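You operate a simulated robot arm through the tools that you are given. There is no shell and no other tool.

The job below is to be done with a simulated robot arm. You get a single attempt, and the scene is never put back.

TASK
Take the gripper off air and run out both finger bolts for a changeover.
Fine: valve shut first, plug into its holder; yellow nutrunner on OUT, no red lamp, back in its holder. Set down upright: yellow nutrunner.

Only the result counts: the job must be done as asked and must still hold three seconds after the hand-in. Knocking over, shifting, dropping, spilling or breaking anything else fails it.

THE ROBOT
A 7-joint arm with a three-finger gripper, fixed in place. Base frame: the origin is at the foot of the arm, x ahead of it, y to its left, z up. Readings come in mm, degrees, newtons and seconds.
Its first joint turns from -166.0 to 166.0 degrees. Payload 2.69 kg.
The TCP is the grasp point between the finger pads, 30 mm short of the fingertips. In the tool frame z runs along the fingers and y along their closing line. The gripper opens to 128 mm. The gripper's body begins 117 mm behind the TCP.
Orientation is that of the tool frame in the base frame, as a unit quaternion [w, x, y, z]. With the fingers straight down and closing along the base's y, the tool's x points along the base's -x, its y along +y and its z along -z.

THE INTERFACE
- The arm moves only by the tool move_arm. Its arguments are lists of equal length, an entry for each row: "fingers": the finger opening in mm, from 0 to 128; "xyz": the shift along the tool's x, y, z in mm, a list of three; "rotation": the turn, a rotation vector about the tool's x, y, z in degrees, a list of three. In form: {"fingers": [fingers, ...], "xyz": [[dx, dy, dz], ...], "rotation": [[ax, ay, az], ...]}. A call has 1 to 20 rows; each row is the pose to reach, as a shift and turn from the pose commanded when the call began, along the tool's axes at that moment. Rows are played at 5 a second. More than 50 mm and 8.6 degrees between two rows, or a gripper value outside its range, and nothing of the call is played. A pose out of reach is approached as far as the arm can. The call stops where the force on the tool passes 50 N (or 10 N more than at its start, if that is more) or the arm is blocked; 0.2 s more then pass. Each finger halts on what it meets, pressing with about 21 N; the grip force reading is that of the motor and also rises with nothing between the fingers. The clock runs only during rows and for 0.2 s after the last one: add rows that repeat a pose to give the fingers time. It gives the time, the measured TCP pose, the force on the tool (base axes), the opening and the grip force at its end, in the units of the frame above (readings bear some noise), with the torque about the TCP (base axes, N m) and any sound that the robot's microphone picked up.
- Cameras (640 x 400 px; columns grow to the right, rows downward): "scene" is fixed at [400.4, 651.2, 1553.9]; the picture's right is [-0.64, -0.77, 0.00], its down [-0.58, 0.49, -0.65] and it looks along [0.50, -0.42, -0.76] (base axes); focal length 214 px, centre (320, 200). "wrist" rides on the gripper at [58, 54, -131] in the tool frame; the picture's right is [-0.68, 0.74, 0.00], its down [-0.62, -0.57, -0.55] and it looks along [-0.40, -0.37, 0.84] (tool axes); focal length 234 px, centre (320, 200). There is no depth. A picture from a camera that has moved, and an enlarged one, comes with that camera's place and axes in the base frame and with its lens.
- camera(camera): a new picture of that camera. The clock stands still meanwhile.
- move_column(by): slides the trunk up (or, below 0, down) by that many mm; the arm rides with it, the base frame stays. It gives what a move gives, with no picture.
- zoom(camera, box): a new picture of the part [left, top, right, bottom] of that camera's present view, enlarged. The clock stands still meanwhile.
- close_job(): hands the job in; it is judged then, once.

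Places have to be worked out from the pictures, the camera data and where the tool is seen. Open the gripper and draw the arm clear of the work before you hand the job in, unless the task says otherwise.

The tools are called after "Emit:" as a command line: name --argument value ..., lists and objects as JSON in quotes. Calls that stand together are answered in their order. move_arm: Moves the arm, as the interface text tells. Its arguments: {"type":"object","properties":{"fingers":{"type":"array","items":{"type":"number"}},"xyz":{"type":"array","items":{"type":"array","items":{"type":"number"}}},"rotation":{"type":"array","items":{"type":"array","items":{"type":"number"}}}},"required":["fingers","xyz","rotation"]} The other tools are called the same way: move_column (by) slides the trunk up or down; camera (camera) takes a picture; zoom (camera, box) takes an enlarged picture of a part of a camera's view; close_job () hands the job in.

At the start:

```text
clock: 0.0
tool_pos: [646.4, -2.2, 1353.7]
ee_rot: [0.0, 0.0, 1.0, 0.0]
ft_force: [0.1, 0.0, -0.6]
torque: [-0.01, 0.0, -0.04]
grip_width: 127.9
grasp_force: 0.0
trunk travel left (down, up): [-150.0, 200.0]
```

scene: 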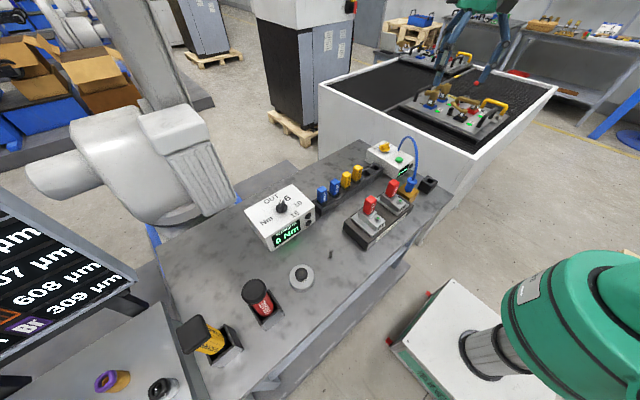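
wrist: 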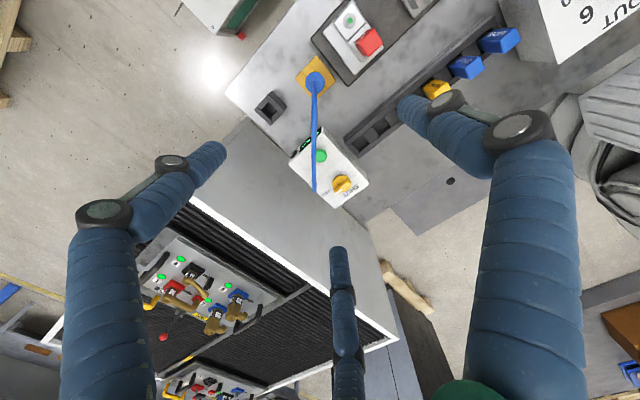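

I'll begin by looking closely at the work area from the scene camera and the wrist camera before moving anything.

Emit:
zoom --camera "scene" --box '[320, 130, 460, 250]'

Emit:
zoom --camera "scene" --box '[160, 170, 340, 370]'

Emit:
zoom --camera "wrist" --box '[230, 0, 450, 220]'

Emit:
zoom --camera "scene" --box '[0, 200, 180, 400]'

```text
3.33 times, centred on (390, 190) of scene
camera zoom: at [400.4, 651.2, 1553.9], right [-0.64, -0.77, 0.0], down [-0.58, 0.49, -0.65], along [0.5, -0.42, -0.76], focal length 715 px, centre (87, 233)
```

zoom: 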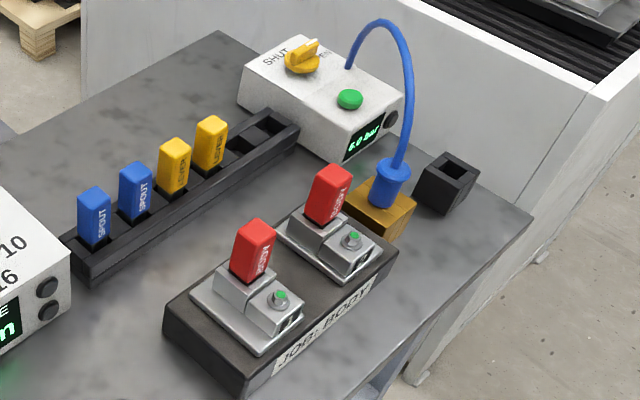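

```text
2.00 times, centred on (250, 270) of scene
camera zoom: at [400.4, 651.2, 1553.9], right [-0.64, -0.77, 0.0], down [-0.58, 0.49, -0.65], along [0.5, -0.42, -0.76], focal length 429 px, centre (460, 60)
```

zoom: 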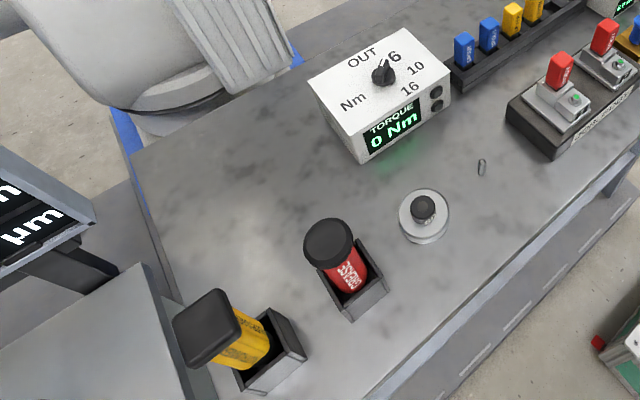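

```text
1.82 times, centred on (340, 110) of wrist
camera zoom: at [586.7, 50.9, 1484.3], right [0.68, 0.74, 0.0], down [0.62, -0.57, 0.55], along [0.4, -0.37, -0.84], focal length 426 px, centre (284, 364)
```

zoom: 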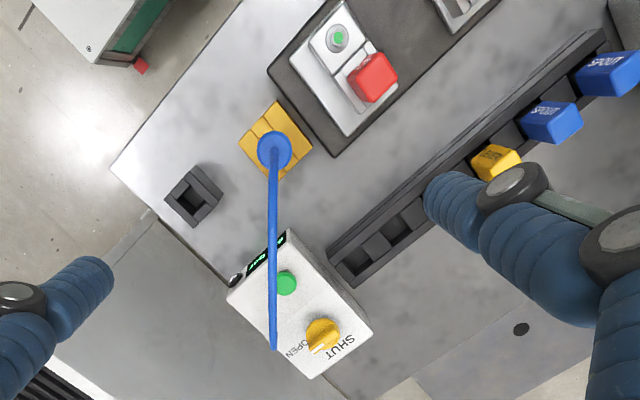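

```text
2.00 times, centred on (90, 300) of scene
camera zoom: at [400.4, 651.2, 1553.9], right [-0.64, -0.77, 0.0], down [-0.58, 0.49, -0.65], along [0.5, -0.42, -0.76], focal length 429 px, centre (780, 0)
```

zoom: 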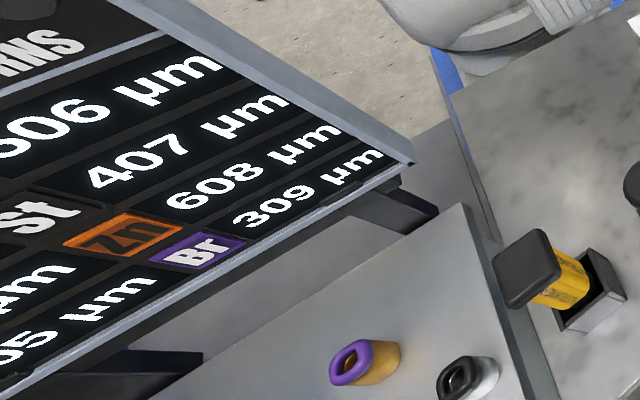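

The plug and its brass socket seem to sit at about x≈625, y≈4, z≈980, so the bench top is around z≈900. I want to see the gripper itself and the other bench items in more detail before moving.

Emit:
zoom --camera "scene" --box '[400, 0, 560, 100]'

Emit:
zoom --camera "scene" --box '[360, 130, 440, 180]'

Emit:
zoom --camera "scene" --box '[240, 180, 320, 240]'

Emit:
zoom --camera "scene" --box '[170, 270, 330, 370]'

Emit:
zoom --camera "scene" --box '[335, 170, 415, 250]'

```text
4.00 times, centred on (480, 50) of scene
camera zoom: at [400.4, 651.2, 1553.9], right [-0.64, -0.77, 0.0], down [-0.58, 0.49, -0.65], along [0.5, -0.42, -0.76], focal length 858 px, centre (-320, 800)
```

zoom: 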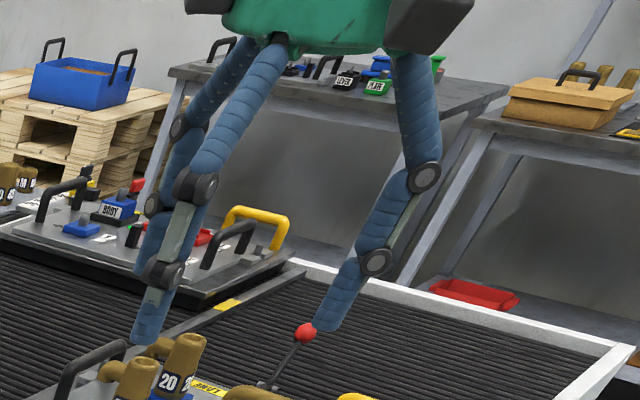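

```text
8.00 times, centred on (400, 155) of scene
camera zoom: at [400.4, 651.2, 1553.9], right [-0.64, -0.77, 0.0], down [-0.58, 0.49, -0.65], along [0.5, -0.42, -0.76], focal length 1716 px, centre (-320, 560)
```

zoom: 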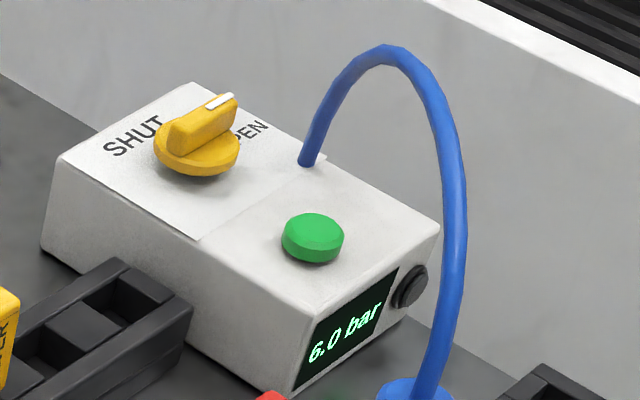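

```text
6.67 times, centred on (280, 210) of scene
camera zoom: at [400.4, 651.2, 1553.9], right [-0.64, -0.77, 0.0], down [-0.58, 0.49, -0.65], along [0.5, -0.42, -0.76], focal length 1430 px, centre (587, 133)
```

zoom: 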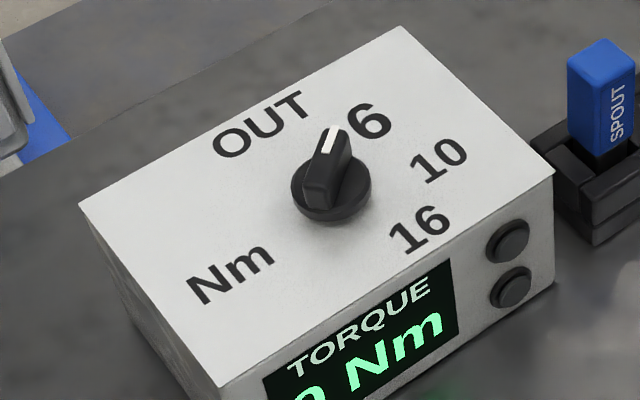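

```text
4.00 times, centred on (250, 320) of scene
camera zoom: at [400.4, 651.2, 1553.9], right [-0.64, -0.77, 0.0], down [-0.58, 0.49, -0.65], along [0.5, -0.42, -0.76], focal length 858 px, centre (600, -280)
```

zoom: 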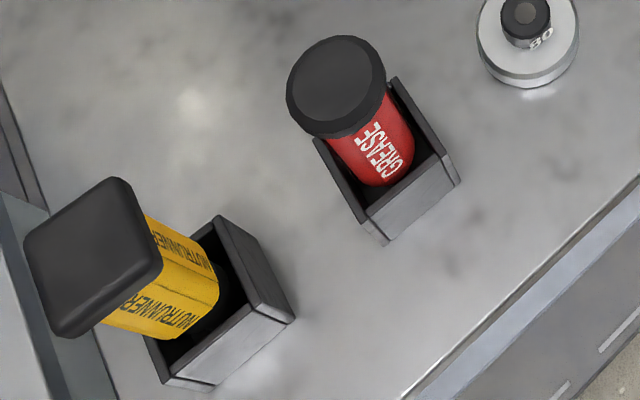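

```text
5.00 times, centred on (375, 210) of scene
camera zoom: at [400.4, 651.2, 1553.9], right [-0.64, -0.77, 0.0], down [-0.58, 0.49, -0.65], along [0.5, -0.42, -0.76], focal length 1072 px, centre (45, 150)
```

zoom: 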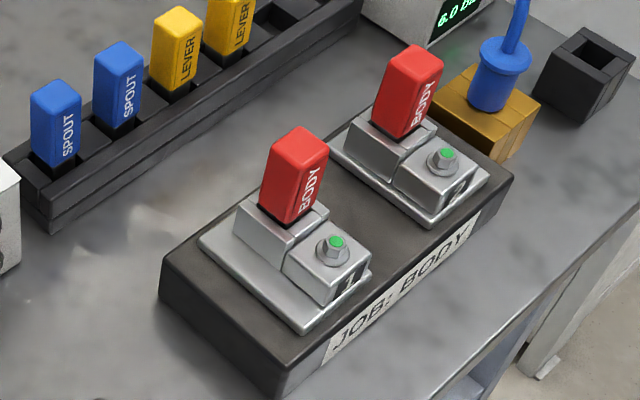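

The scene zoom shows what look like three blue finger links on the hand, though the interface describes a two-finger gripper. I'll close and reopen the fingers up here in free air to learn how they actually look and move.

Emit:
move_arm --fingers '[60, 20, 0, 0]' --xyz '[[0, 0, 0], [0, 0, 0], [0, 0, 0], [0, 0, 0]]' --rotation '[[0, 0, 0], [0, 0, 0], [0, 0, 0], [0, 0, 0]]'

Emit:
camera --camera "wrist"

Emit:
zoom --camera "scene" --box '[400, 0, 560, 100]'

```text
clock: 1.0
tool_pos: [646.1, -1.4, 1353.8]
ee_rot: [0.0, 0.001, 1.0, 0.0]
ft_force: [-0.1, 0.4, -0.7]
torque: [0.01, -0.02, 0.02]
grip_width: 2.2
grasp_force: 20.9
trunk travel left (down, up): [-150.0, 200.0]
```

```text
taken
camera wrist: at [586.7, 50.9, 1484.3], right [0.68, 0.74, 0.0], down [0.62, -0.57, 0.55], along [0.4, -0.37, -0.84], focal length 234 px, centre (320, 200)
```

wrist: 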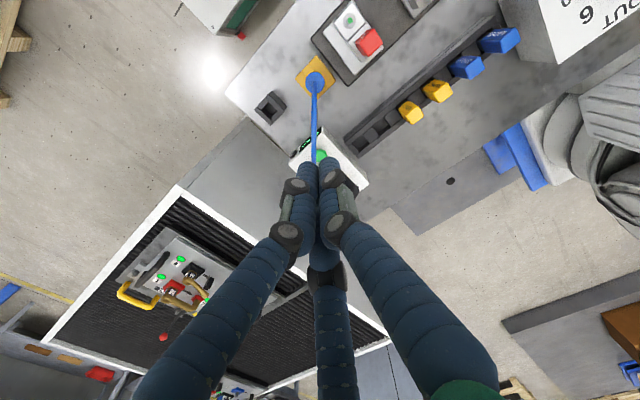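

```text
4.00 times, centred on (480, 50) of scene
camera zoom: at [400.4, 651.2, 1553.9], right [-0.64, -0.77, 0.0], down [-0.58, 0.49, -0.65], along [0.5, -0.42, -0.76], focal length 858 px, centre (-320, 800)
```

zoom: 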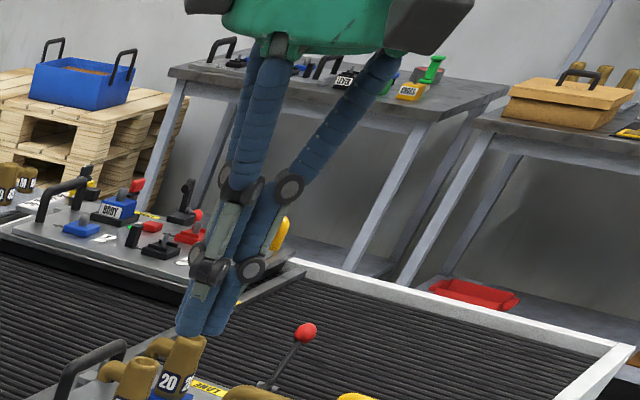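

The skin is a three-finger hand, but it closes about the TCP as described. Now I reopen it and travel left over the bench, to about [600, 300, 1250], to see the controller and tool holders.

Emit:
move_arm --fingers '[128, 128, 128, 128, 128, 128, 128, 128, 128]' --xyz '[[6, 38, 12], [12, 76, 24], [18, 114, 36], [24, 152, 48], [30, 190, 60], [36, 228, 72], [42, 266, 84], [46, 302, 100], [46, 302, 100]]' --rotation '[[0, 0, 0], [0, 0, 0], [0, 0, 0], [0, 0, 0], [0, 0, 0], [0, 0, 0], [0, 0, 0], [0, 0, 0], [0, 0, 0]]'

Emit:
camera --camera "wrist"

Emit:
camera --camera "scene"

```text
clock: 3.0
tool_pos: [600.2, 300.8, 1252.0]
ee_rot: [0.0, 0.0, 1.0, 0.0]
ft_force: [1.2, 0.9, -0.3]
torque: [-0.1, 0.01, -0.03]
grip_width: 128.2
grasp_force: 0.1
trunk travel left (down, up): [-150.0, 200.0]
```

```text
taken
camera wrist: at [540.3, 354.6, 1382.6], right [0.68, 0.74, 0.0], down [0.62, -0.57, 0.55], along [0.4, -0.37, -0.84], focal length 234 px, centre (320, 200)
```

wrist: 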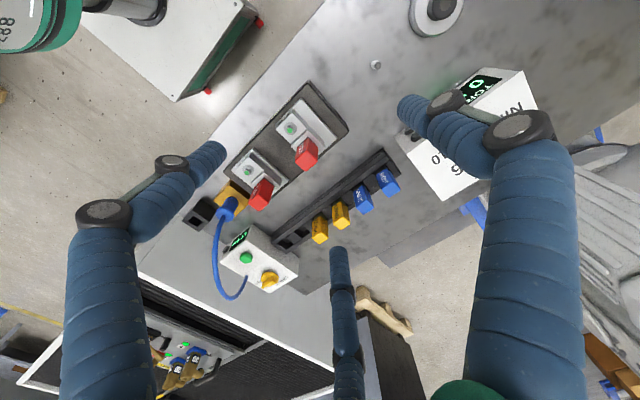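

```text
taken
```

scene: 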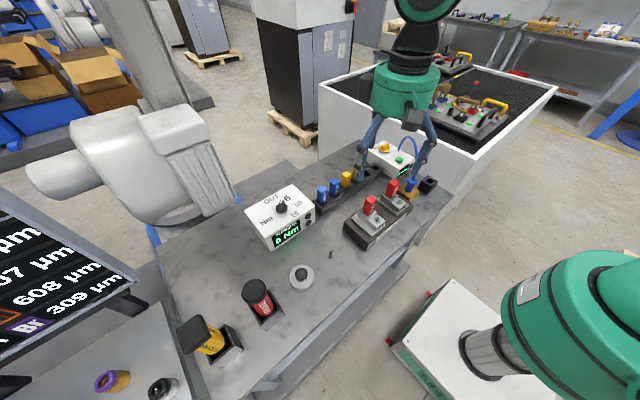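

I can see the valve, plug, rack and jaws; the nutrunner is out of this view. I'll turn the tool about -95° about its own z and move to about [450, 550, 1250] so the wrist camera looks outward at the nutrunner holder.

Emit:
move_arm --fingers '[128, 128, 128, 128, 128, 128, 128, 128, 128, 128, 128, 128]' --xyz '[[12.5, 20.75, 0], [25, 41.5, 0], [37.5, 62.25, 0], [50, 83, 0], [62.5, 103.75, 0], [75, 124.5, 0], [87.5, 145.25, 0], [100, 166, 0], [112.5, 186.75, 0], [125, 207.5, 0], [137.5, 228.25, 0], [150, 249, 0]]' --rotation '[[0, 0, -7.9], [0, 0, -15.8], [0, 0, -23.7], [0, 0, -31.6], [0, 0, -39.5], [0, 0, -47.4], [0, 0, -55.3], [0, 0, -63.2], [0, 0, -71.1], [0, 0, -79], [0, 0, -86.9], [0, 0, -94.8]]'

Emit:
camera --camera "wrist"

Emit:
camera --camera "scene"

```text
clock: 5.6
tool_pos: [450.0, 549.1, 1250.2]
ee_rot: [0.0, 0.737, -0.676, 0.0]
ft_force: [0.5, 0.5, 0.0]
torque: [-0.01, -0.01, 0.0]
grip_width: 128.0
grasp_force: 0.0
trunk travel left (down, up): [-150.0, 200.0]
```

```text
taken
camera wrist: at [400.1, 485.3, 1381.1], right [-0.79, 0.61, 0.0], down [0.51, 0.66, 0.55], along [0.34, 0.43, -0.84], focal length 234 px, centre (320, 200)
```

wrist: 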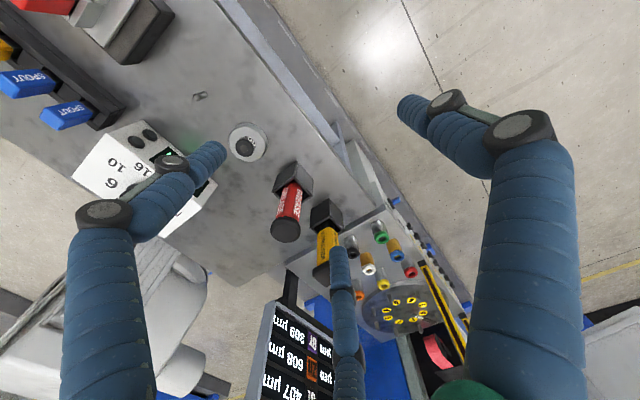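

```text
taken
```

scene: 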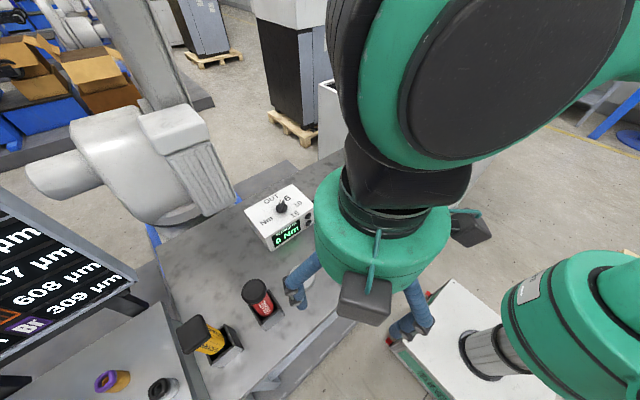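

The wrist view now shows the yellow nutrunner in its holder next to the red "GREASE" can. I'll zoom on these to locate them.

Emit:
zoom --camera "wrist" --box '[250, 150, 370, 290]'

Emit:
zoom --camera "scene" --box '[170, 300, 250, 370]'

Emit:
zoom --camera "wrist" --box '[60, 100, 240, 240]'

```text
2.86 times, centred on (310, 220) of wrist
camera zoom: at [400.1, 485.3, 1381.1], right [-0.79, 0.61, 0.0], down [0.51, 0.66, 0.55], along [0.34, 0.43, -0.84], focal length 669 px, centre (349, 143)
```

zoom: 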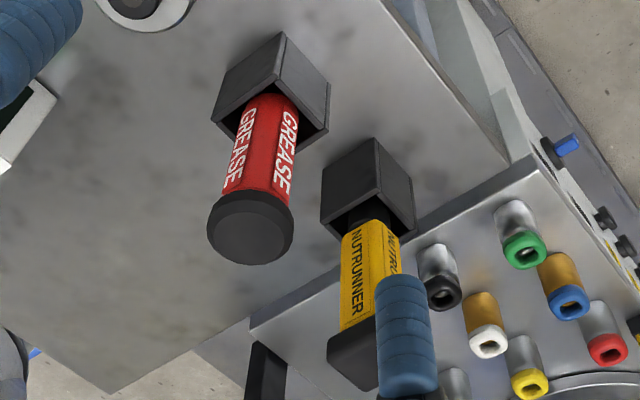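

```text
5.71 times, centred on (210, 335) of scene
camera zoom: at [400.4, 651.2, 1553.9], right [-0.64, -0.77, 0.0], down [-0.58, 0.49, -0.65], along [0.5, -0.42, -0.76], focal length 1226 px, centre (949, -571)
```

zoom: 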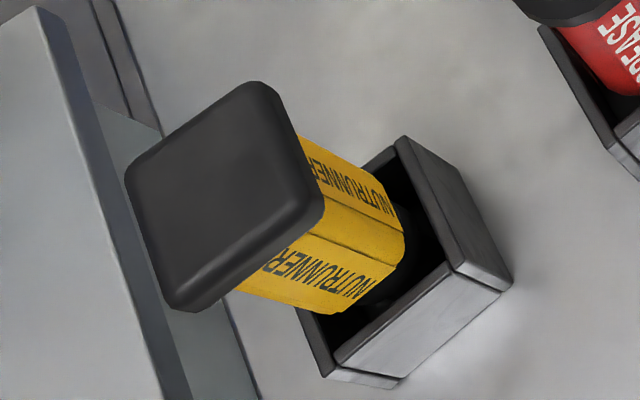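

```text
2.86 times, centred on (150, 170) of wrist
camera zoom: at [400.1, 485.3, 1381.1], right [-0.79, 0.61, 0.0], down [0.51, 0.66, 0.55], along [0.34, 0.43, -0.84], focal length 669 px, centre (806, 286)
```

zoom: 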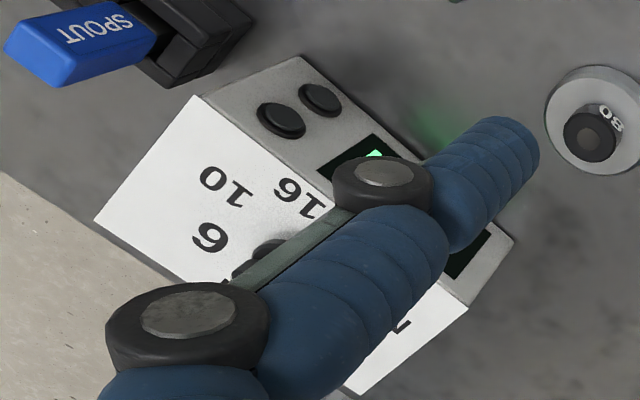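

The nutrunner holder is near [623, 802], with the cap top at about z≈1030, and its faces are roughly aligned with the base axes. The valve comes first, so I'll go back to the default orientation and move over to look at it from about [760, -33, 1150].

Emit:
move_arm --fingers '[128, 128, 128, 128, 128, 128, 128, 128, 128, 128, 128, 128, 128, 128, 128, 128, 128]' --xyz '[[37.9, -16.3, 6.2], [75.7, -32.5, 12.5], [113.6, -48.8, 18.7], [151.5, -65.1, 25], [189.3, -81.3, 31.2], [227.2, -97.6, 37.5], [265.1, -113.8, 43.7], [303, -130.1, 50], [340.8, -146.4, 56.2], [378.7, -162.6, 62.5], [416.6, -178.9, 68.7], [454.4, -195.2, 75], [492.3, -211.4, 81.2], [530.2, -227.7, 87.5], [568, -243.9, 93.7], [605.9, -260.2, 100], [605.9, -260.2, 100]]' --rotation '[[0, 0, 5.925], [0, 0, 11.85], [0, 0, 17.775], [0, 0, 23.7], [0, 0, 29.625], [0, 0, 35.55], [0, 0, 41.475], [0, 0, 47.4], [0, 0, 53.325], [0, 0, 59.25], [0, 0, 65.175], [0, 0, 71.1], [0, 0, 77.025], [0, 0, 82.95], [0, 0, 88.875], [0, 0, 94.8], [0, 0, 94.8]]'

Emit:
camera --camera "wrist"

Emit:
zoom --camera "wrist" --box '[220, 120, 420, 245]'

Emit:
zoom --camera "scene" --box '[350, 100, 450, 200]'

```text
clock: 9.2
tool_pos: [761.9, -35.6, 1152.9]
ee_rot: [-0.001, 0.001, 1.0, 0.0]
ft_force: [0.0, -1.0, -0.9]
torque: [0.06, 0.04, 0.02]
grip_width: 128.0
grasp_force: 0.0
trunk travel left (down, up): [-150.0, 200.0]
```

```text
taken
camera wrist: at [701.2, 16.9, 1283.2], right [0.68, 0.74, 0.0], down [0.62, -0.57, 0.55], along [0.4, -0.37, -0.84], focal length 234 px, centre (320, 200)
```

wrist: 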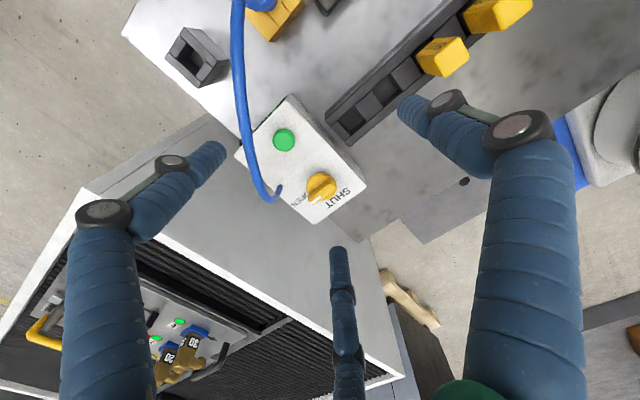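

```text
3.20 times, centred on (320, 182) of wrist
camera zoom: at [701.2, 16.9, 1283.2], right [0.68, 0.74, 0.0], down [0.62, -0.57, 0.55], along [0.4, -0.37, -0.84], focal length 749 px, centre (320, 256)
```

zoom: 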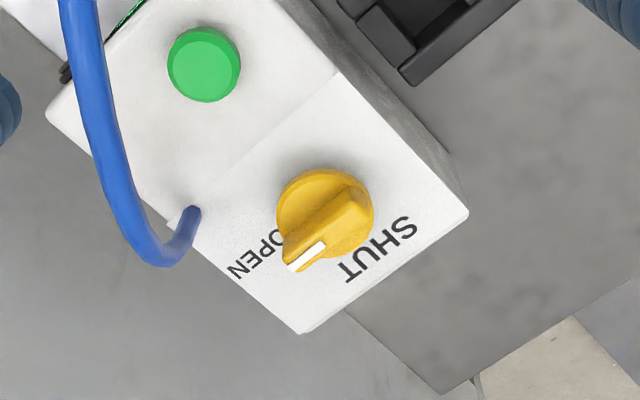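

```text
4.00 times, centred on (400, 150) of scene
camera zoom: at [400.4, 651.2, 1553.9], right [-0.64, -0.77, 0.0], down [-0.58, 0.49, -0.65], along [0.5, -0.42, -0.76], focal length 858 px, centre (0, 400)
```

zoom: 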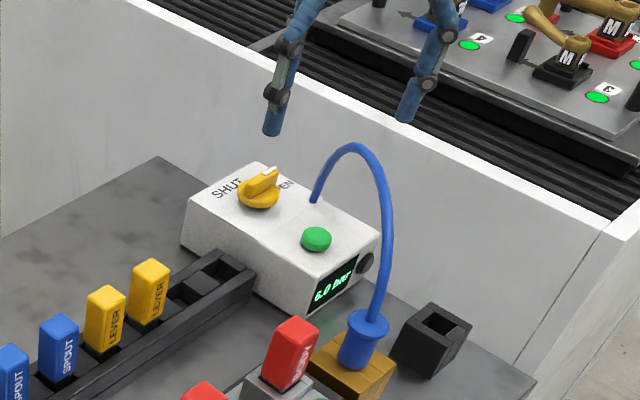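

Knob: disc centre ≈ [843, -109, 955], about 49 mm across. The bar points along -y (OPEN), and SHUT lies toward +x, so it needs +90° about base z. I'll go above it with the tool turned +90° so the fingers straddle the bar along x, and then check.

Emit:
move_arm --fingers '[60, 50, 50, 50, 50, 50, 50, 50, 50, 50, 50, 50, 50]' --xyz '[[-7, -6, 0], [-14, -12, 0], [-21, -18, 0], [-28, -24, 0], [-35, -30, 0], [-42, -37, 0], [-49, -44, 0], [-56, -51, 10], [-63, -58, 20], [-70, -65, 30], [-77, -71, 40], [-81, -73.5, 52], [-81, -73.5, 52]]' --rotation '[[0, 0, 8], [0, 0, 16], [0, 0, 24], [0, 0, 32], [0, 0, 40], [0, 0, 48], [0, 0, 56], [0, 0, 64], [0, 0, 72], [0, 0, 80], [0, 0, 86], [0, 0, 90], [0, 0, 90]]'

Emit:
camera --camera "wrist"

Emit:
zoom --camera "wrist" --box '[250, 80, 410, 240]'

Emit:
zoom --camera "scene" --box '[350, 100, 450, 200]'

```text
clock: 12.0
tool_pos: [841.8, -107.3, 1100.6]
ee_rot: [0.0, 0.708, 0.707, 0.0]
ft_force: [0.2, 0.0, -0.3]
torque: [0.04, 0.02, -0.02]
grip_width: 50.1
grasp_force: 0.1
trunk travel left (down, up): [-150.0, 200.0]
```

```text
taken
camera wrist: at [894.8, -49.7, 1231.5], right [0.74, -0.68, 0.0], down [-0.57, -0.62, 0.55], along [-0.37, -0.4, -0.84], focal length 234 px, centre (320, 200)
```

wrist: 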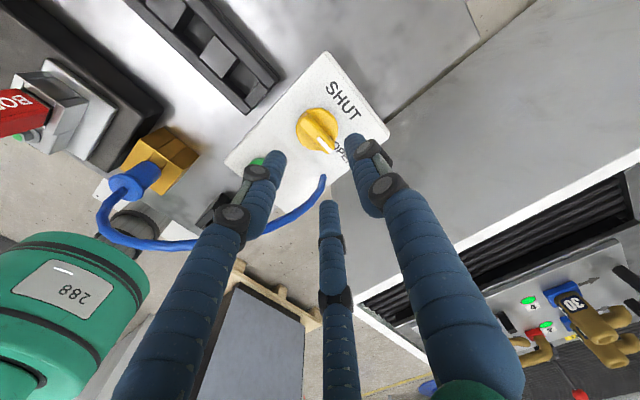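

```text
2.50 times, centred on (330, 160) of wrist
camera zoom: at [894.8, -49.7, 1231.5], right [0.74, -0.68, 0.0], down [-0.57, -0.62, 0.55], along [-0.37, -0.4, -0.84], focal length 585 px, centre (295, 300)
```

zoom: 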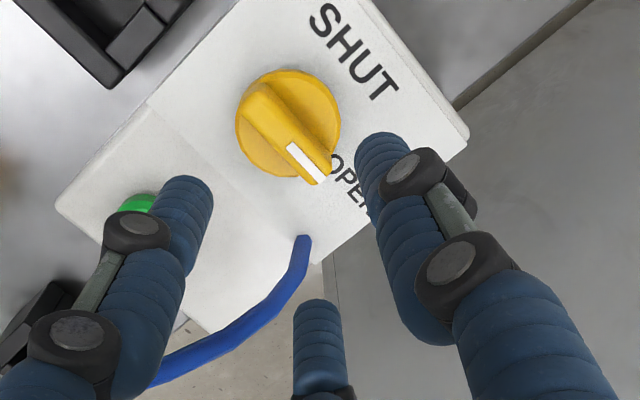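

```text
4.00 times, centred on (400, 150) of scene
camera zoom: at [400.4, 651.2, 1553.9], right [-0.64, -0.77, 0.0], down [-0.58, 0.49, -0.65], along [0.5, -0.42, -0.76], focal length 858 px, centre (0, 400)
```

zoom: 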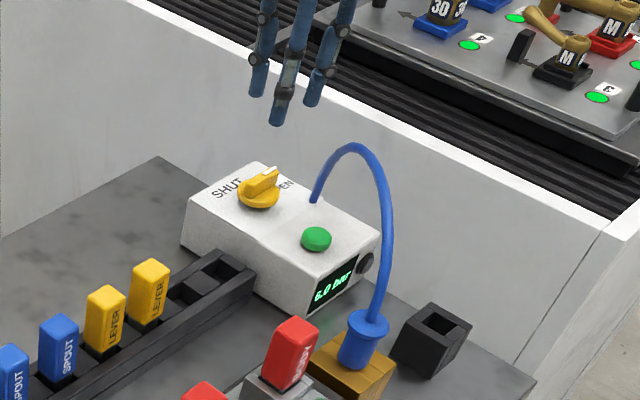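

Two wrist views agree: knob disc centre [839, -106, 961], bar top at z≈990 and bar along y. I'll shift 2.5 mm in -x and descend to TCP z≈1010, open around the bar, then look.

Emit:
move_arm --fingers '[50, 50, 50, 50, 50]' --xyz '[[0, -2.5, 25], [0, -2.5, 50], [0, -2.5, 70], [0, -2.5, 90], [0, -2.5, 90]]' --rotation '[[0, 0, 0], [0, 0, 0], [0, 0, 0], [0, 0, 0], [0, 0, 0]]'

Emit:
camera --camera "wrist"

Emit:
zoom --camera "wrist" --box '[240, 120, 400, 220]'

Emit:
zoom --camera "scene" --box '[360, 110, 430, 180]'

```text
clock: 13.2
tool_pos: [840.3, -105.9, 1010.8]
ee_rot: [0.0, 0.707, 0.707, -0.001]
ft_force: [0.8, -0.1, -0.6]
torque: [-0.02, 0.02, 0.01]
grip_width: 50.2
grasp_force: 0.1
trunk travel left (down, up): [-150.0, 200.0]
```

```text
taken
camera wrist: at [892.4, -49.5, 1141.7], right [0.74, -0.68, 0.0], down [-0.57, -0.62, 0.55], along [-0.37, -0.4, -0.84], focal length 234 px, centre (320, 200)
```

wrist: 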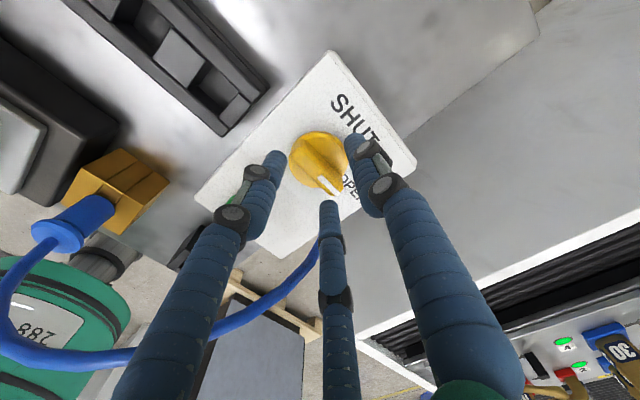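

```text
4.00 times, centred on (320, 170) of wrist
camera zoom: at [892.4, -49.5, 1141.7], right [0.74, -0.68, 0.0], down [-0.57, -0.62, 0.55], along [-0.37, -0.4, -0.84], focal length 937 px, centre (320, 320)
```

zoom: 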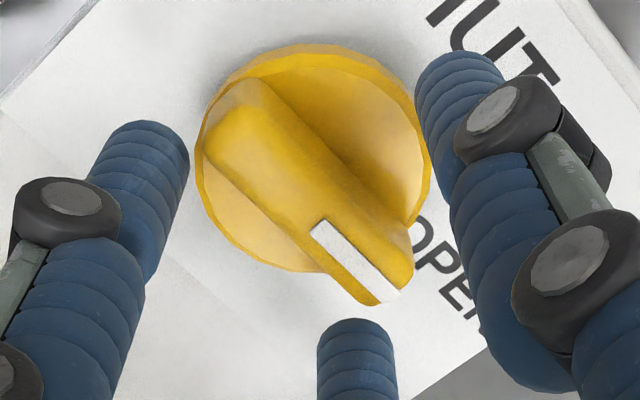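

```text
5.71 times, centred on (395, 145) of scene
camera zoom: at [400.4, 651.2, 1553.9], right [-0.64, -0.77, 0.0], down [-0.58, 0.49, -0.65], along [0.5, -0.42, -0.76], focal length 1226 px, centre (-109, 514)
```

zoom: 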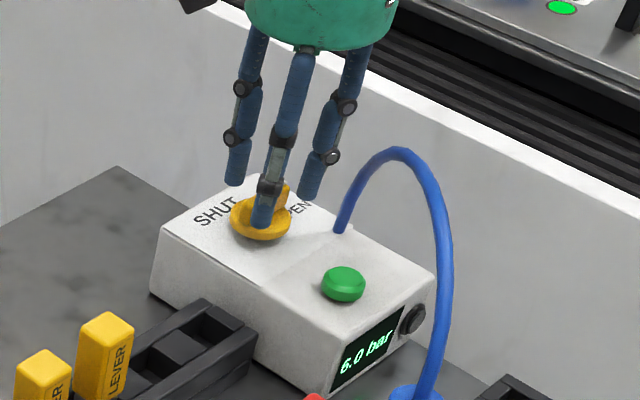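

The bar sits between the fingers, roughly centred. I'll descend another 13 mm and close on the bar.

Emit:
move_arm --fingers '[50, 50, 30, 10, 0, 0, 0]' --xyz '[[0, 0, 7], [0, 0, 13], [0, 0, 13], [0, 0, 13], [0, 0, 13], [0, 0, 13], [0, 0, 13]]' --rotation '[[0, 0, 0], [0, 0, 0], [0, 0, 0], [0, 0, 0], [0, 0, 0], [0, 0, 0], [0, 0, 0]]'

Emit:
zoom --camera "wrist" --box '[240, 120, 400, 220]'

Emit:
zoom --camera "scene" --box '[360, 110, 430, 180]'

```text
clock: 14.8
tool_pos: [835.5, -105.2, 999.0]
ee_rot: [-0.001, 0.707, 0.707, -0.002]
ft_force: [-21.4, 3.7, 18.2]
torque: [0.0, 0.02, 0.02]
grip_width: 23.3
grasp_force: 44.9
trunk travel left (down, up): [-150.0, 200.0]
stopped in row 7: the force on the tool passed its limit at 50 N (the readings are from after the stop); the commanded pose is now the measured one
```

```text
4.00 times, centred on (320, 170) of wrist
camera zoom: at [888.0, -48.1, 1130.3], right [0.74, -0.68, 0.0], down [-0.56, -0.62, 0.55], along [-0.38, -0.4, -0.83], focal length 937 px, centre (320, 320)
```

zoom: 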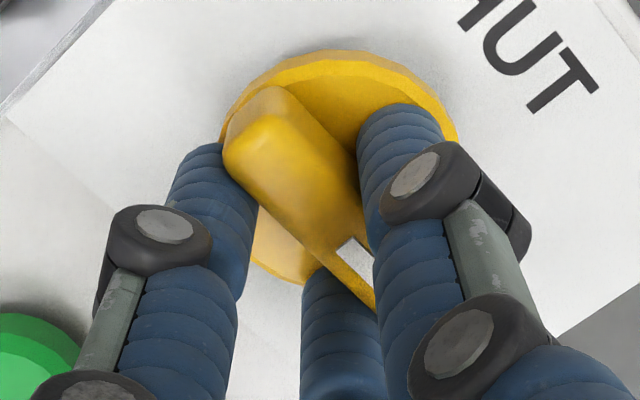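

```text
5.71 times, centred on (395, 145) of scene
camera zoom: at [400.4, 651.2, 1553.9], right [-0.64, -0.77, 0.0], down [-0.58, 0.49, -0.65], along [0.5, -0.42, -0.76], focal length 1226 px, centre (-109, 514)
```

zoom: 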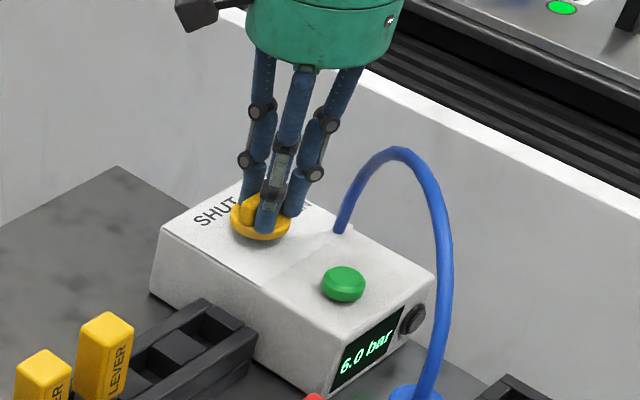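

The fingers met the bar, with the tool pulled about 4 mm toward -x and about 18 N of upward contact, so the tips probably brush the disc. I'll raise 3 mm, keep closing, and read the forces again.

Emit:
move_arm --fingers '[0, 0, 0, 0]' --xyz '[[0, 0, -3], [0, 0, -3], [0, 0, -3], [0, 0, -3]]' --rotation '[[0, 0, 0], [0, 0, 0], [0, 0, 0], [0, 0, 0]]'

```text
clock: 15.8
tool_pos: [835.0, -105.3, 1000.3]
ee_rot: [-0.003, 0.707, 0.707, -0.003]
ft_force: [-29.8, -2.4, -4.6]
torque: [-0.66, 0.06, -0.03]
grip_width: 22.9
grasp_force: 45.0
trunk travel left (down, up): [-150.0, 200.0]
```

There is still -30 N along x, so the bar is a little further toward -x. I'll shift 3 mm that way to balance the grip.

Emit:
move_arm --fingers '[0, 0, 0, 0]' --xyz '[[0, -1.5, 0], [0, -3, 0], [0, -3, 0], [0, -3, 0]]' --rotation '[[0, 0, 0], [0, 0, 0], [0, 0, 0], [0, 0, 0]]'

Emit:
zoom --camera "wrist" --box '[240, 120, 400, 220]'

```text
clock: 16.8
tool_pos: [834.6, -106.3, 1000.1]
ee_rot: [-0.002, 0.707, 0.707, -0.001]
ft_force: [-9.6, -6.6, -16.1]
torque: [-0.13, -0.1, -0.04]
grip_width: 22.7
grasp_force: 45.3
trunk travel left (down, up): [-150.0, 200.0]
```

```text
4.00 times, centred on (320, 170) of wrist
camera zoom: at [888.0, -48.1, 1130.4], right [0.74, -0.68, 0.0], down [-0.56, -0.62, 0.55], along [-0.38, -0.4, -0.83], focal length 937 px, centre (320, 320)
```

zoom: 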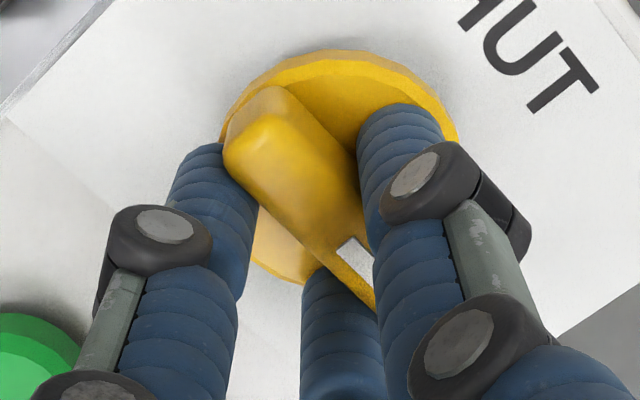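

The grip is firm on the bar and nearly balanced. I'll turn the first 24° toward SHUT (negative about tool z) and check the forces.

Emit:
move_arm --fingers '[0, 0, 0, 0, 0, 0]' --xyz '[[0, -1, 1], [0, -1, 2], [0, -1, 2], [0, -1, 2], [0, -1, 2], [0, -1, 2]]' --rotation '[[0, 0, -4], [0, 0, -8], [0, 0, -12], [0, 0, -18], [0, 0, -24], [0, 0, -24]]'

Emit:
zoom --camera "wrist" --box '[240, 120, 400, 220]'

Emit:
zoom --camera "scene" --box '[360, 110, 430, 180]'

```text
clock: 18.2
tool_pos: [836.2, -107.4, 999.7]
ee_rot: [-0.001, 0.544, 0.839, 0.0]
ft_force: [11.0, -31.4, 7.2]
torque: [-1.21, -0.73, -0.14]
grip_width: 22.9
grasp_force: 45.4
trunk travel left (down, up): [-150.0, 200.0]
```

```text
4.00 times, centred on (320, 170) of wrist
camera zoom: at [859.6, -33.2, 1130.6], right [0.95, -0.32, 0.0], down [-0.26, -0.79, 0.55], along [-0.18, -0.52, -0.84], focal length 937 px, centre (320, 320)
```

zoom: 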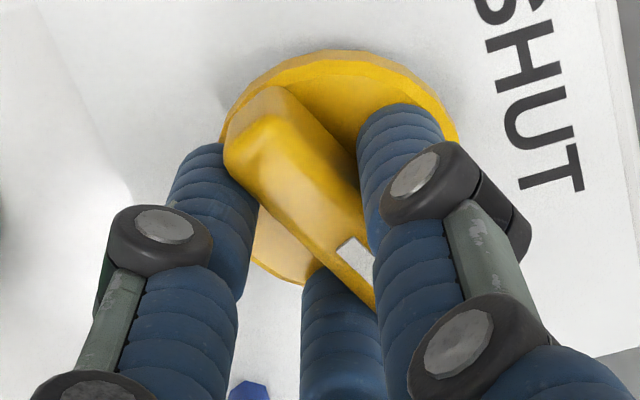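

```text
5.71 times, centred on (395, 145) of scene
camera zoom: at [400.4, 651.2, 1553.9], right [-0.64, -0.77, 0.0], down [-0.58, 0.49, -0.65], along [0.5, -0.42, -0.76], focal length 1226 px, centre (-109, 514)
```

zoom: 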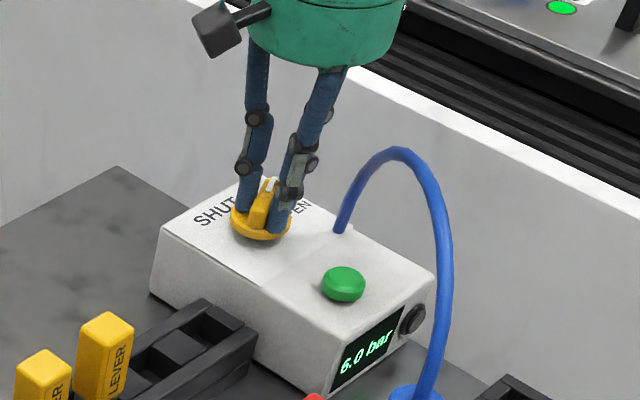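

The knob is following the hand, but there is -31 N along y because the grip centre is not exactly on the knob axis. I'll move the tool to relieve that and keep turning another 24°.

Emit:
move_arm --fingers '[0, 0, 0, 0, 0, 0]' --xyz '[[-1.5, 0, 0], [-3, 0, 0], [-3, 0, 0], [-3, 0, 0], [-3, 0, 0], [-3, 0, 0]]' --rotation '[[0, 0, 0], [0, 0, -5], [0, 0, -10], [0, 0, -15], [0, 0, -20], [0, 0, -20]]'

```text
clock: 19.6
tool_pos: [835.0, -108.3, 1000.1]
ee_rot: [-0.002, 0.391, 0.92, -0.001]
ft_force: [26.6, -18.1, 15.4]
torque: [-0.12, -0.68, -0.14]
grip_width: 22.9
grasp_force: 45.4
trunk travel left (down, up): [-150.0, 200.0]
```

Now the load is [27, -18] N, so I'll keep shifting the tool that way (+x, -y) and turn another 20°.

Emit:
move_arm --fingers '[0, 0, 0, 0, 0, 0]' --xyz '[[-2, 0.4, 0], [-4.2, 0.8, 0], [-4.2, 0.8, 0], [-4.2, 0.8, 0], [-4.2, 0.8, 0], [-4.2, 0.8, 0]]' --rotation '[[0, 0, 0], [0, 0, -5], [0, 0, -10], [0, 0, -15], [0, 0, -20], [0, 0, -20]]'

Emit:
zoom --camera "scene" --box '[360, 110, 430, 180]'

Emit:
zoom --camera "wrist" --box '[240, 120, 400, 220]'

```text
clock: 21.0
tool_pos: [837.2, -109.6, 1000.5]
ee_rot: [-0.002, 0.225, 0.974, 0.0]
ft_force: [17.9, 10.2, 28.7]
torque: [1.16, 0.06, -0.08]
grip_width: 23.0
grasp_force: 44.9
trunk travel left (down, up): [-150.0, 200.0]
```

```text
5.71 times, centred on (395, 145) of scene
camera zoom: at [400.4, 651.2, 1553.9], right [-0.64, -0.77, 0.0], down [-0.58, 0.49, -0.65], along [0.5, -0.42, -0.76], focal length 1226 px, centre (-109, 514)
```

zoom: 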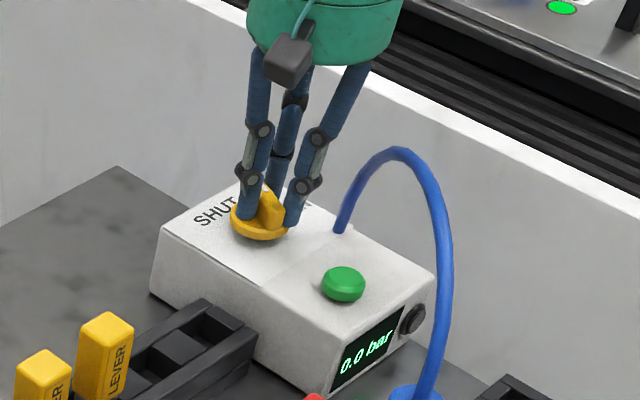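

```text
4.00 times, centred on (320, 170) of wrist
camera zoom: at [807.8, -36.8, 1130.5], right [0.93, 0.37, 0.0], down [0.31, -0.78, 0.55], along [0.2, -0.51, -0.84], focal length 937 px, centre (320, 320)
```

zoom: 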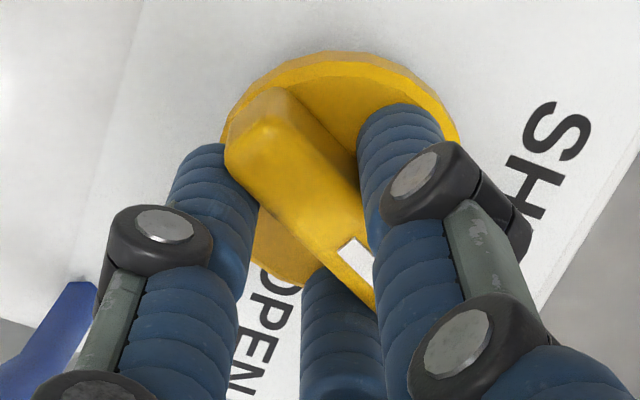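

The display dropped to 0.0 bar at about 64° of turn. I'll ease the load and turn the remaining ~26° so the pointer is squarely at SHUT.

Emit:
move_arm --fingers '[0, 0, 0, 0, 0, 0, 0]' --xyz '[[-0.8, 1.2, -1], [-1.6, 2.4, -2], [-1.6, 2.4, -2], [-1.6, 2.4, -2], [-1.6, 2.4, -2], [-1.6, 2.4, -2], [-1.6, 2.4, -2]]' --rotation '[[0, 0, 0], [0, 0, -6], [0, 0, -12], [0, 0, -18], [0, 0, -23], [0, 0, -26], [0, 0, -26]]'

Emit:
zoom --camera "scene" --box '[360, 110, 430, 180]'

Emit:
zoom --camera "wrist" --box '[240, 120, 400, 220]'

```text
clock: 22.6
tool_pos: [838.5, -109.3, 999.2]
ee_rot: [-0.004, 0.0, 1.0, 0.0]
ft_force: [5.5, -10.9, 7.8]
torque: [0.0, -0.84, -0.05]
grip_width: 22.8
grasp_force: 44.9
trunk travel left (down, up): [-150.0, 200.0]
```

```text
5.71 times, centred on (395, 145) of scene
camera zoom: at [400.4, 651.2, 1553.9], right [-0.64, -0.77, 0.0], down [-0.58, 0.49, -0.65], along [0.5, -0.42, -0.76], focal length 1226 px, centre (-109, 514)
```

zoom: 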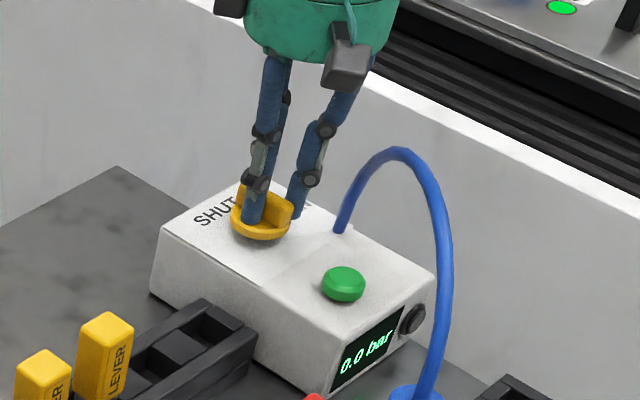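

```text
4.00 times, centred on (320, 170) of wrist
camera zoom: at [781.1, -57.5, 1130.8], right [0.68, 0.74, 0.0], down [0.62, -0.57, 0.54], along [0.4, -0.37, -0.84], focal length 937 px, centre (320, 320)
```

zoom: 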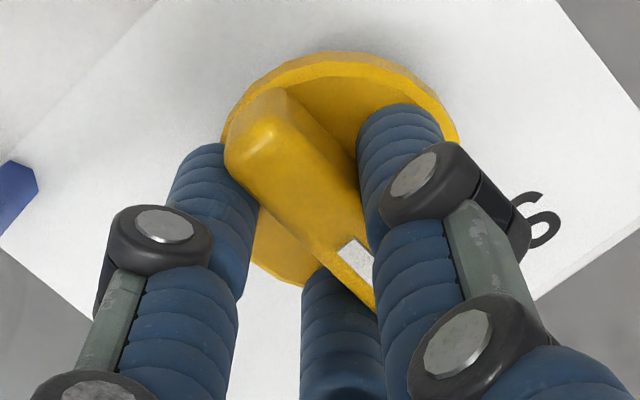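

The knob is turned a full 90° and the display reads 0.0 bar. I'll open to 50, lift straight up and check where the pointer rests.

Emit:
move_arm --fingers '[30, 50, 50, 50, 50, 50, 50]' --xyz '[[0, 0, 0], [0, 0, 0], [0, 0, -20], [0, 0, -50], [0, 0, -85], [0, 0, -120], [0, 0, -120]]' --rotation '[[0, 0, 0], [0, 0, 0], [0, 0, 0], [0, 0, 0], [0, 0, 0], [0, 0, 0], [0, 0, 0]]'

Emit:
zoom --camera "wrist" --box '[220, 60, 420, 220]'

Emit:
zoom --camera "scene" --box '[360, 110, 430, 180]'

```text
clock: 24.2
tool_pos: [842.3, -106.8, 1123.0]
ee_rot: [-0.003, 0.0, 1.0, 0.0]
ft_force: [-0.7, 1.0, -0.3]
torque: [0.01, -0.03, 0.0]
grip_width: 50.1
grasp_force: 0.0
trunk travel left (down, up): [-150.0, 200.0]
```

```text
2.50 times, centred on (320, 140) of wrist
camera zoom: at [783.4, -55.5, 1254.0], right [0.68, 0.74, 0.0], down [0.62, -0.57, 0.55], along [0.4, -0.37, -0.84], focal length 585 px, centre (320, 350)
```

zoom: 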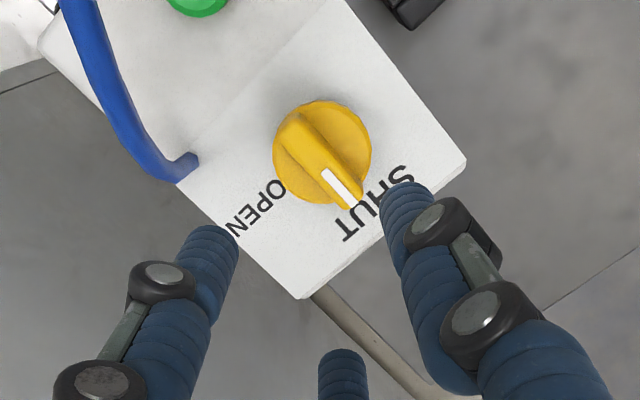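

```text
5.71 times, centred on (395, 145) of scene
camera zoom: at [400.4, 651.2, 1553.9], right [-0.64, -0.77, 0.0], down [-0.58, 0.49, -0.65], along [0.5, -0.42, -0.76], focal length 1226 px, centre (-109, 514)
```

zoom: 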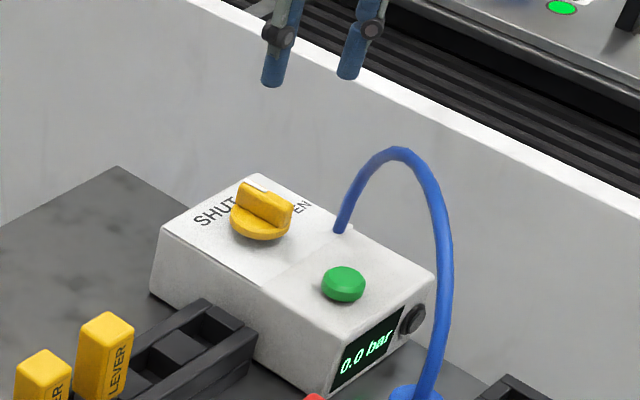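

The pointer is at SHUT and the display reads 0.0 bar. Next is the plug, so I'll move back to about [528, 24, 1150] to view the plug, its brass socket and the black holder closely.

Emit:
move_arm --fingers '[50, 50, 50, 50, 50, 50, 50, 50, 50, 50]' --xyz '[[35, 15, -30], [75, 31, -30], [115, 48, -30], [155, 65, -30], [195, 82, -30], [235, 98, -30], [275, 115, -30], [314, 131, -30], [314, 131, -30], [314, 131, -30]]' --rotation '[[0, -0.3, 0], [0, -0.3, 0], [0, -0.3, 0], [0, -0.3, 0], [0, -0.3, 0], [0, -0.3, 0], [0, -0.3, 0], [0, -0.3, 0], [0, -0.3, 0], [0, -0.3, 0]]'

Emit:
camera --camera "wrist"

Emit:
zoom --camera "wrist" --box '[220, 80, 420, 240]'

Emit:
zoom --camera "scene" --box '[390, 160, 450, 210]'

```text
clock: 26.4
tool_pos: [525.1, 19.2, 1154.3]
ee_rot: [0.0, 0.0, 1.0, 0.0]
ft_force: [-0.3, -0.2, 0.8]
torque: [-0.03, 0.0, 0.02]
grip_width: 50.2
grasp_force: 0.0
trunk travel left (down, up): [-150.0, 200.0]
```

```text
taken
camera wrist: at [465.2, 71.9, 1284.6], right [0.68, 0.74, 0.0], down [0.62, -0.57, 0.55], along [0.4, -0.37, -0.84], focal length 234 px, centre (320, 200)
```

wrist: 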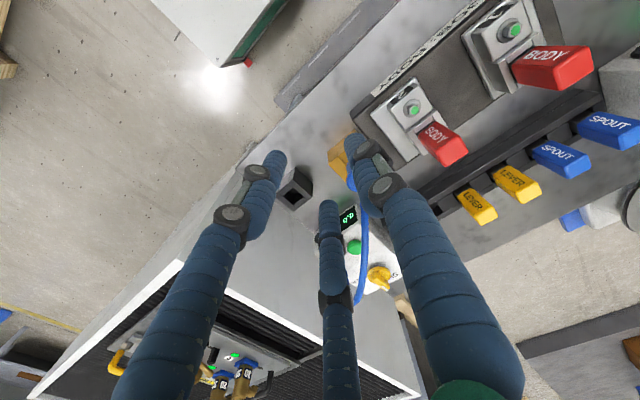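

```text
2.50 times, centred on (320, 160) of wrist
camera zoom: at [465.2, 71.9, 1284.6], right [0.68, 0.74, 0.0], down [0.62, -0.57, 0.55], along [0.4, -0.37, -0.84], focal length 585 px, centre (320, 300)
```

zoom: 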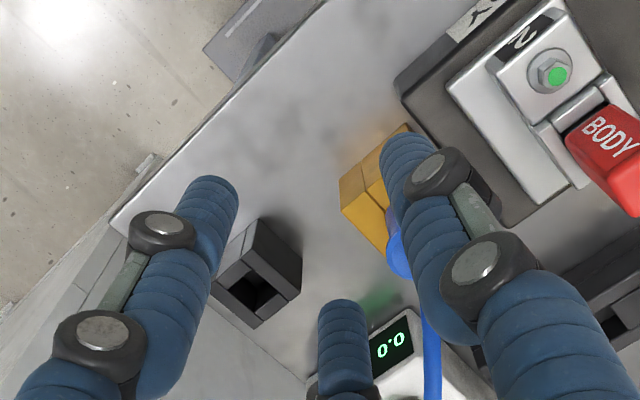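

```text
8.00 times, centred on (420, 185) of scene
camera zoom: at [400.4, 651.2, 1553.9], right [-0.64, -0.77, 0.0], down [-0.58, 0.49, -0.65], along [0.5, -0.42, -0.76], focal length 1716 px, centre (-480, 320)
```

zoom: 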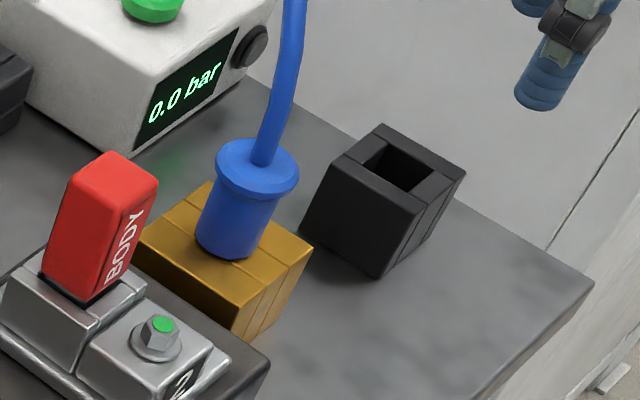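

The fingers hide part of the view, so I'll open them fully here in free air and look again at the plug and holder.

Emit:
move_arm --fingers '[90, 128, 128, 128]' --xyz '[[0, 10, 0], [0, 20, 0], [0, 20, 0], [0, 20, 0]]' --rotation '[[0, 0, 0], [0, 0, 0], [0, 0, 0], [0, 0, 0]]'

Emit:
zoom --camera "wrist" --box '[240, 100, 400, 220]'

```text
clock: 27.4
tool_pos: [525.5, 41.0, 1152.4]
ee_rot: [0.001, 0.0, 1.0, 0.001]
ft_force: [-0.8, 0.1, 1.0]
torque: [0.0, 0.02, -0.02]
grip_width: 127.9
grasp_force: 0.1
trunk travel left (down, up): [-150.0, 200.0]
```

```text
3.33 times, centred on (320, 160) of wrist
camera zoom: at [465.1, 93.2, 1283.4], right [0.68, 0.74, 0.0], down [0.62, -0.57, 0.55], along [0.4, -0.37, -0.84], focal length 781 px, centre (320, 333)
```

zoom: 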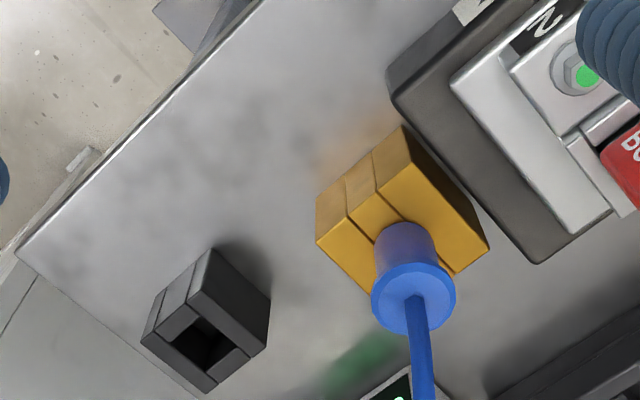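

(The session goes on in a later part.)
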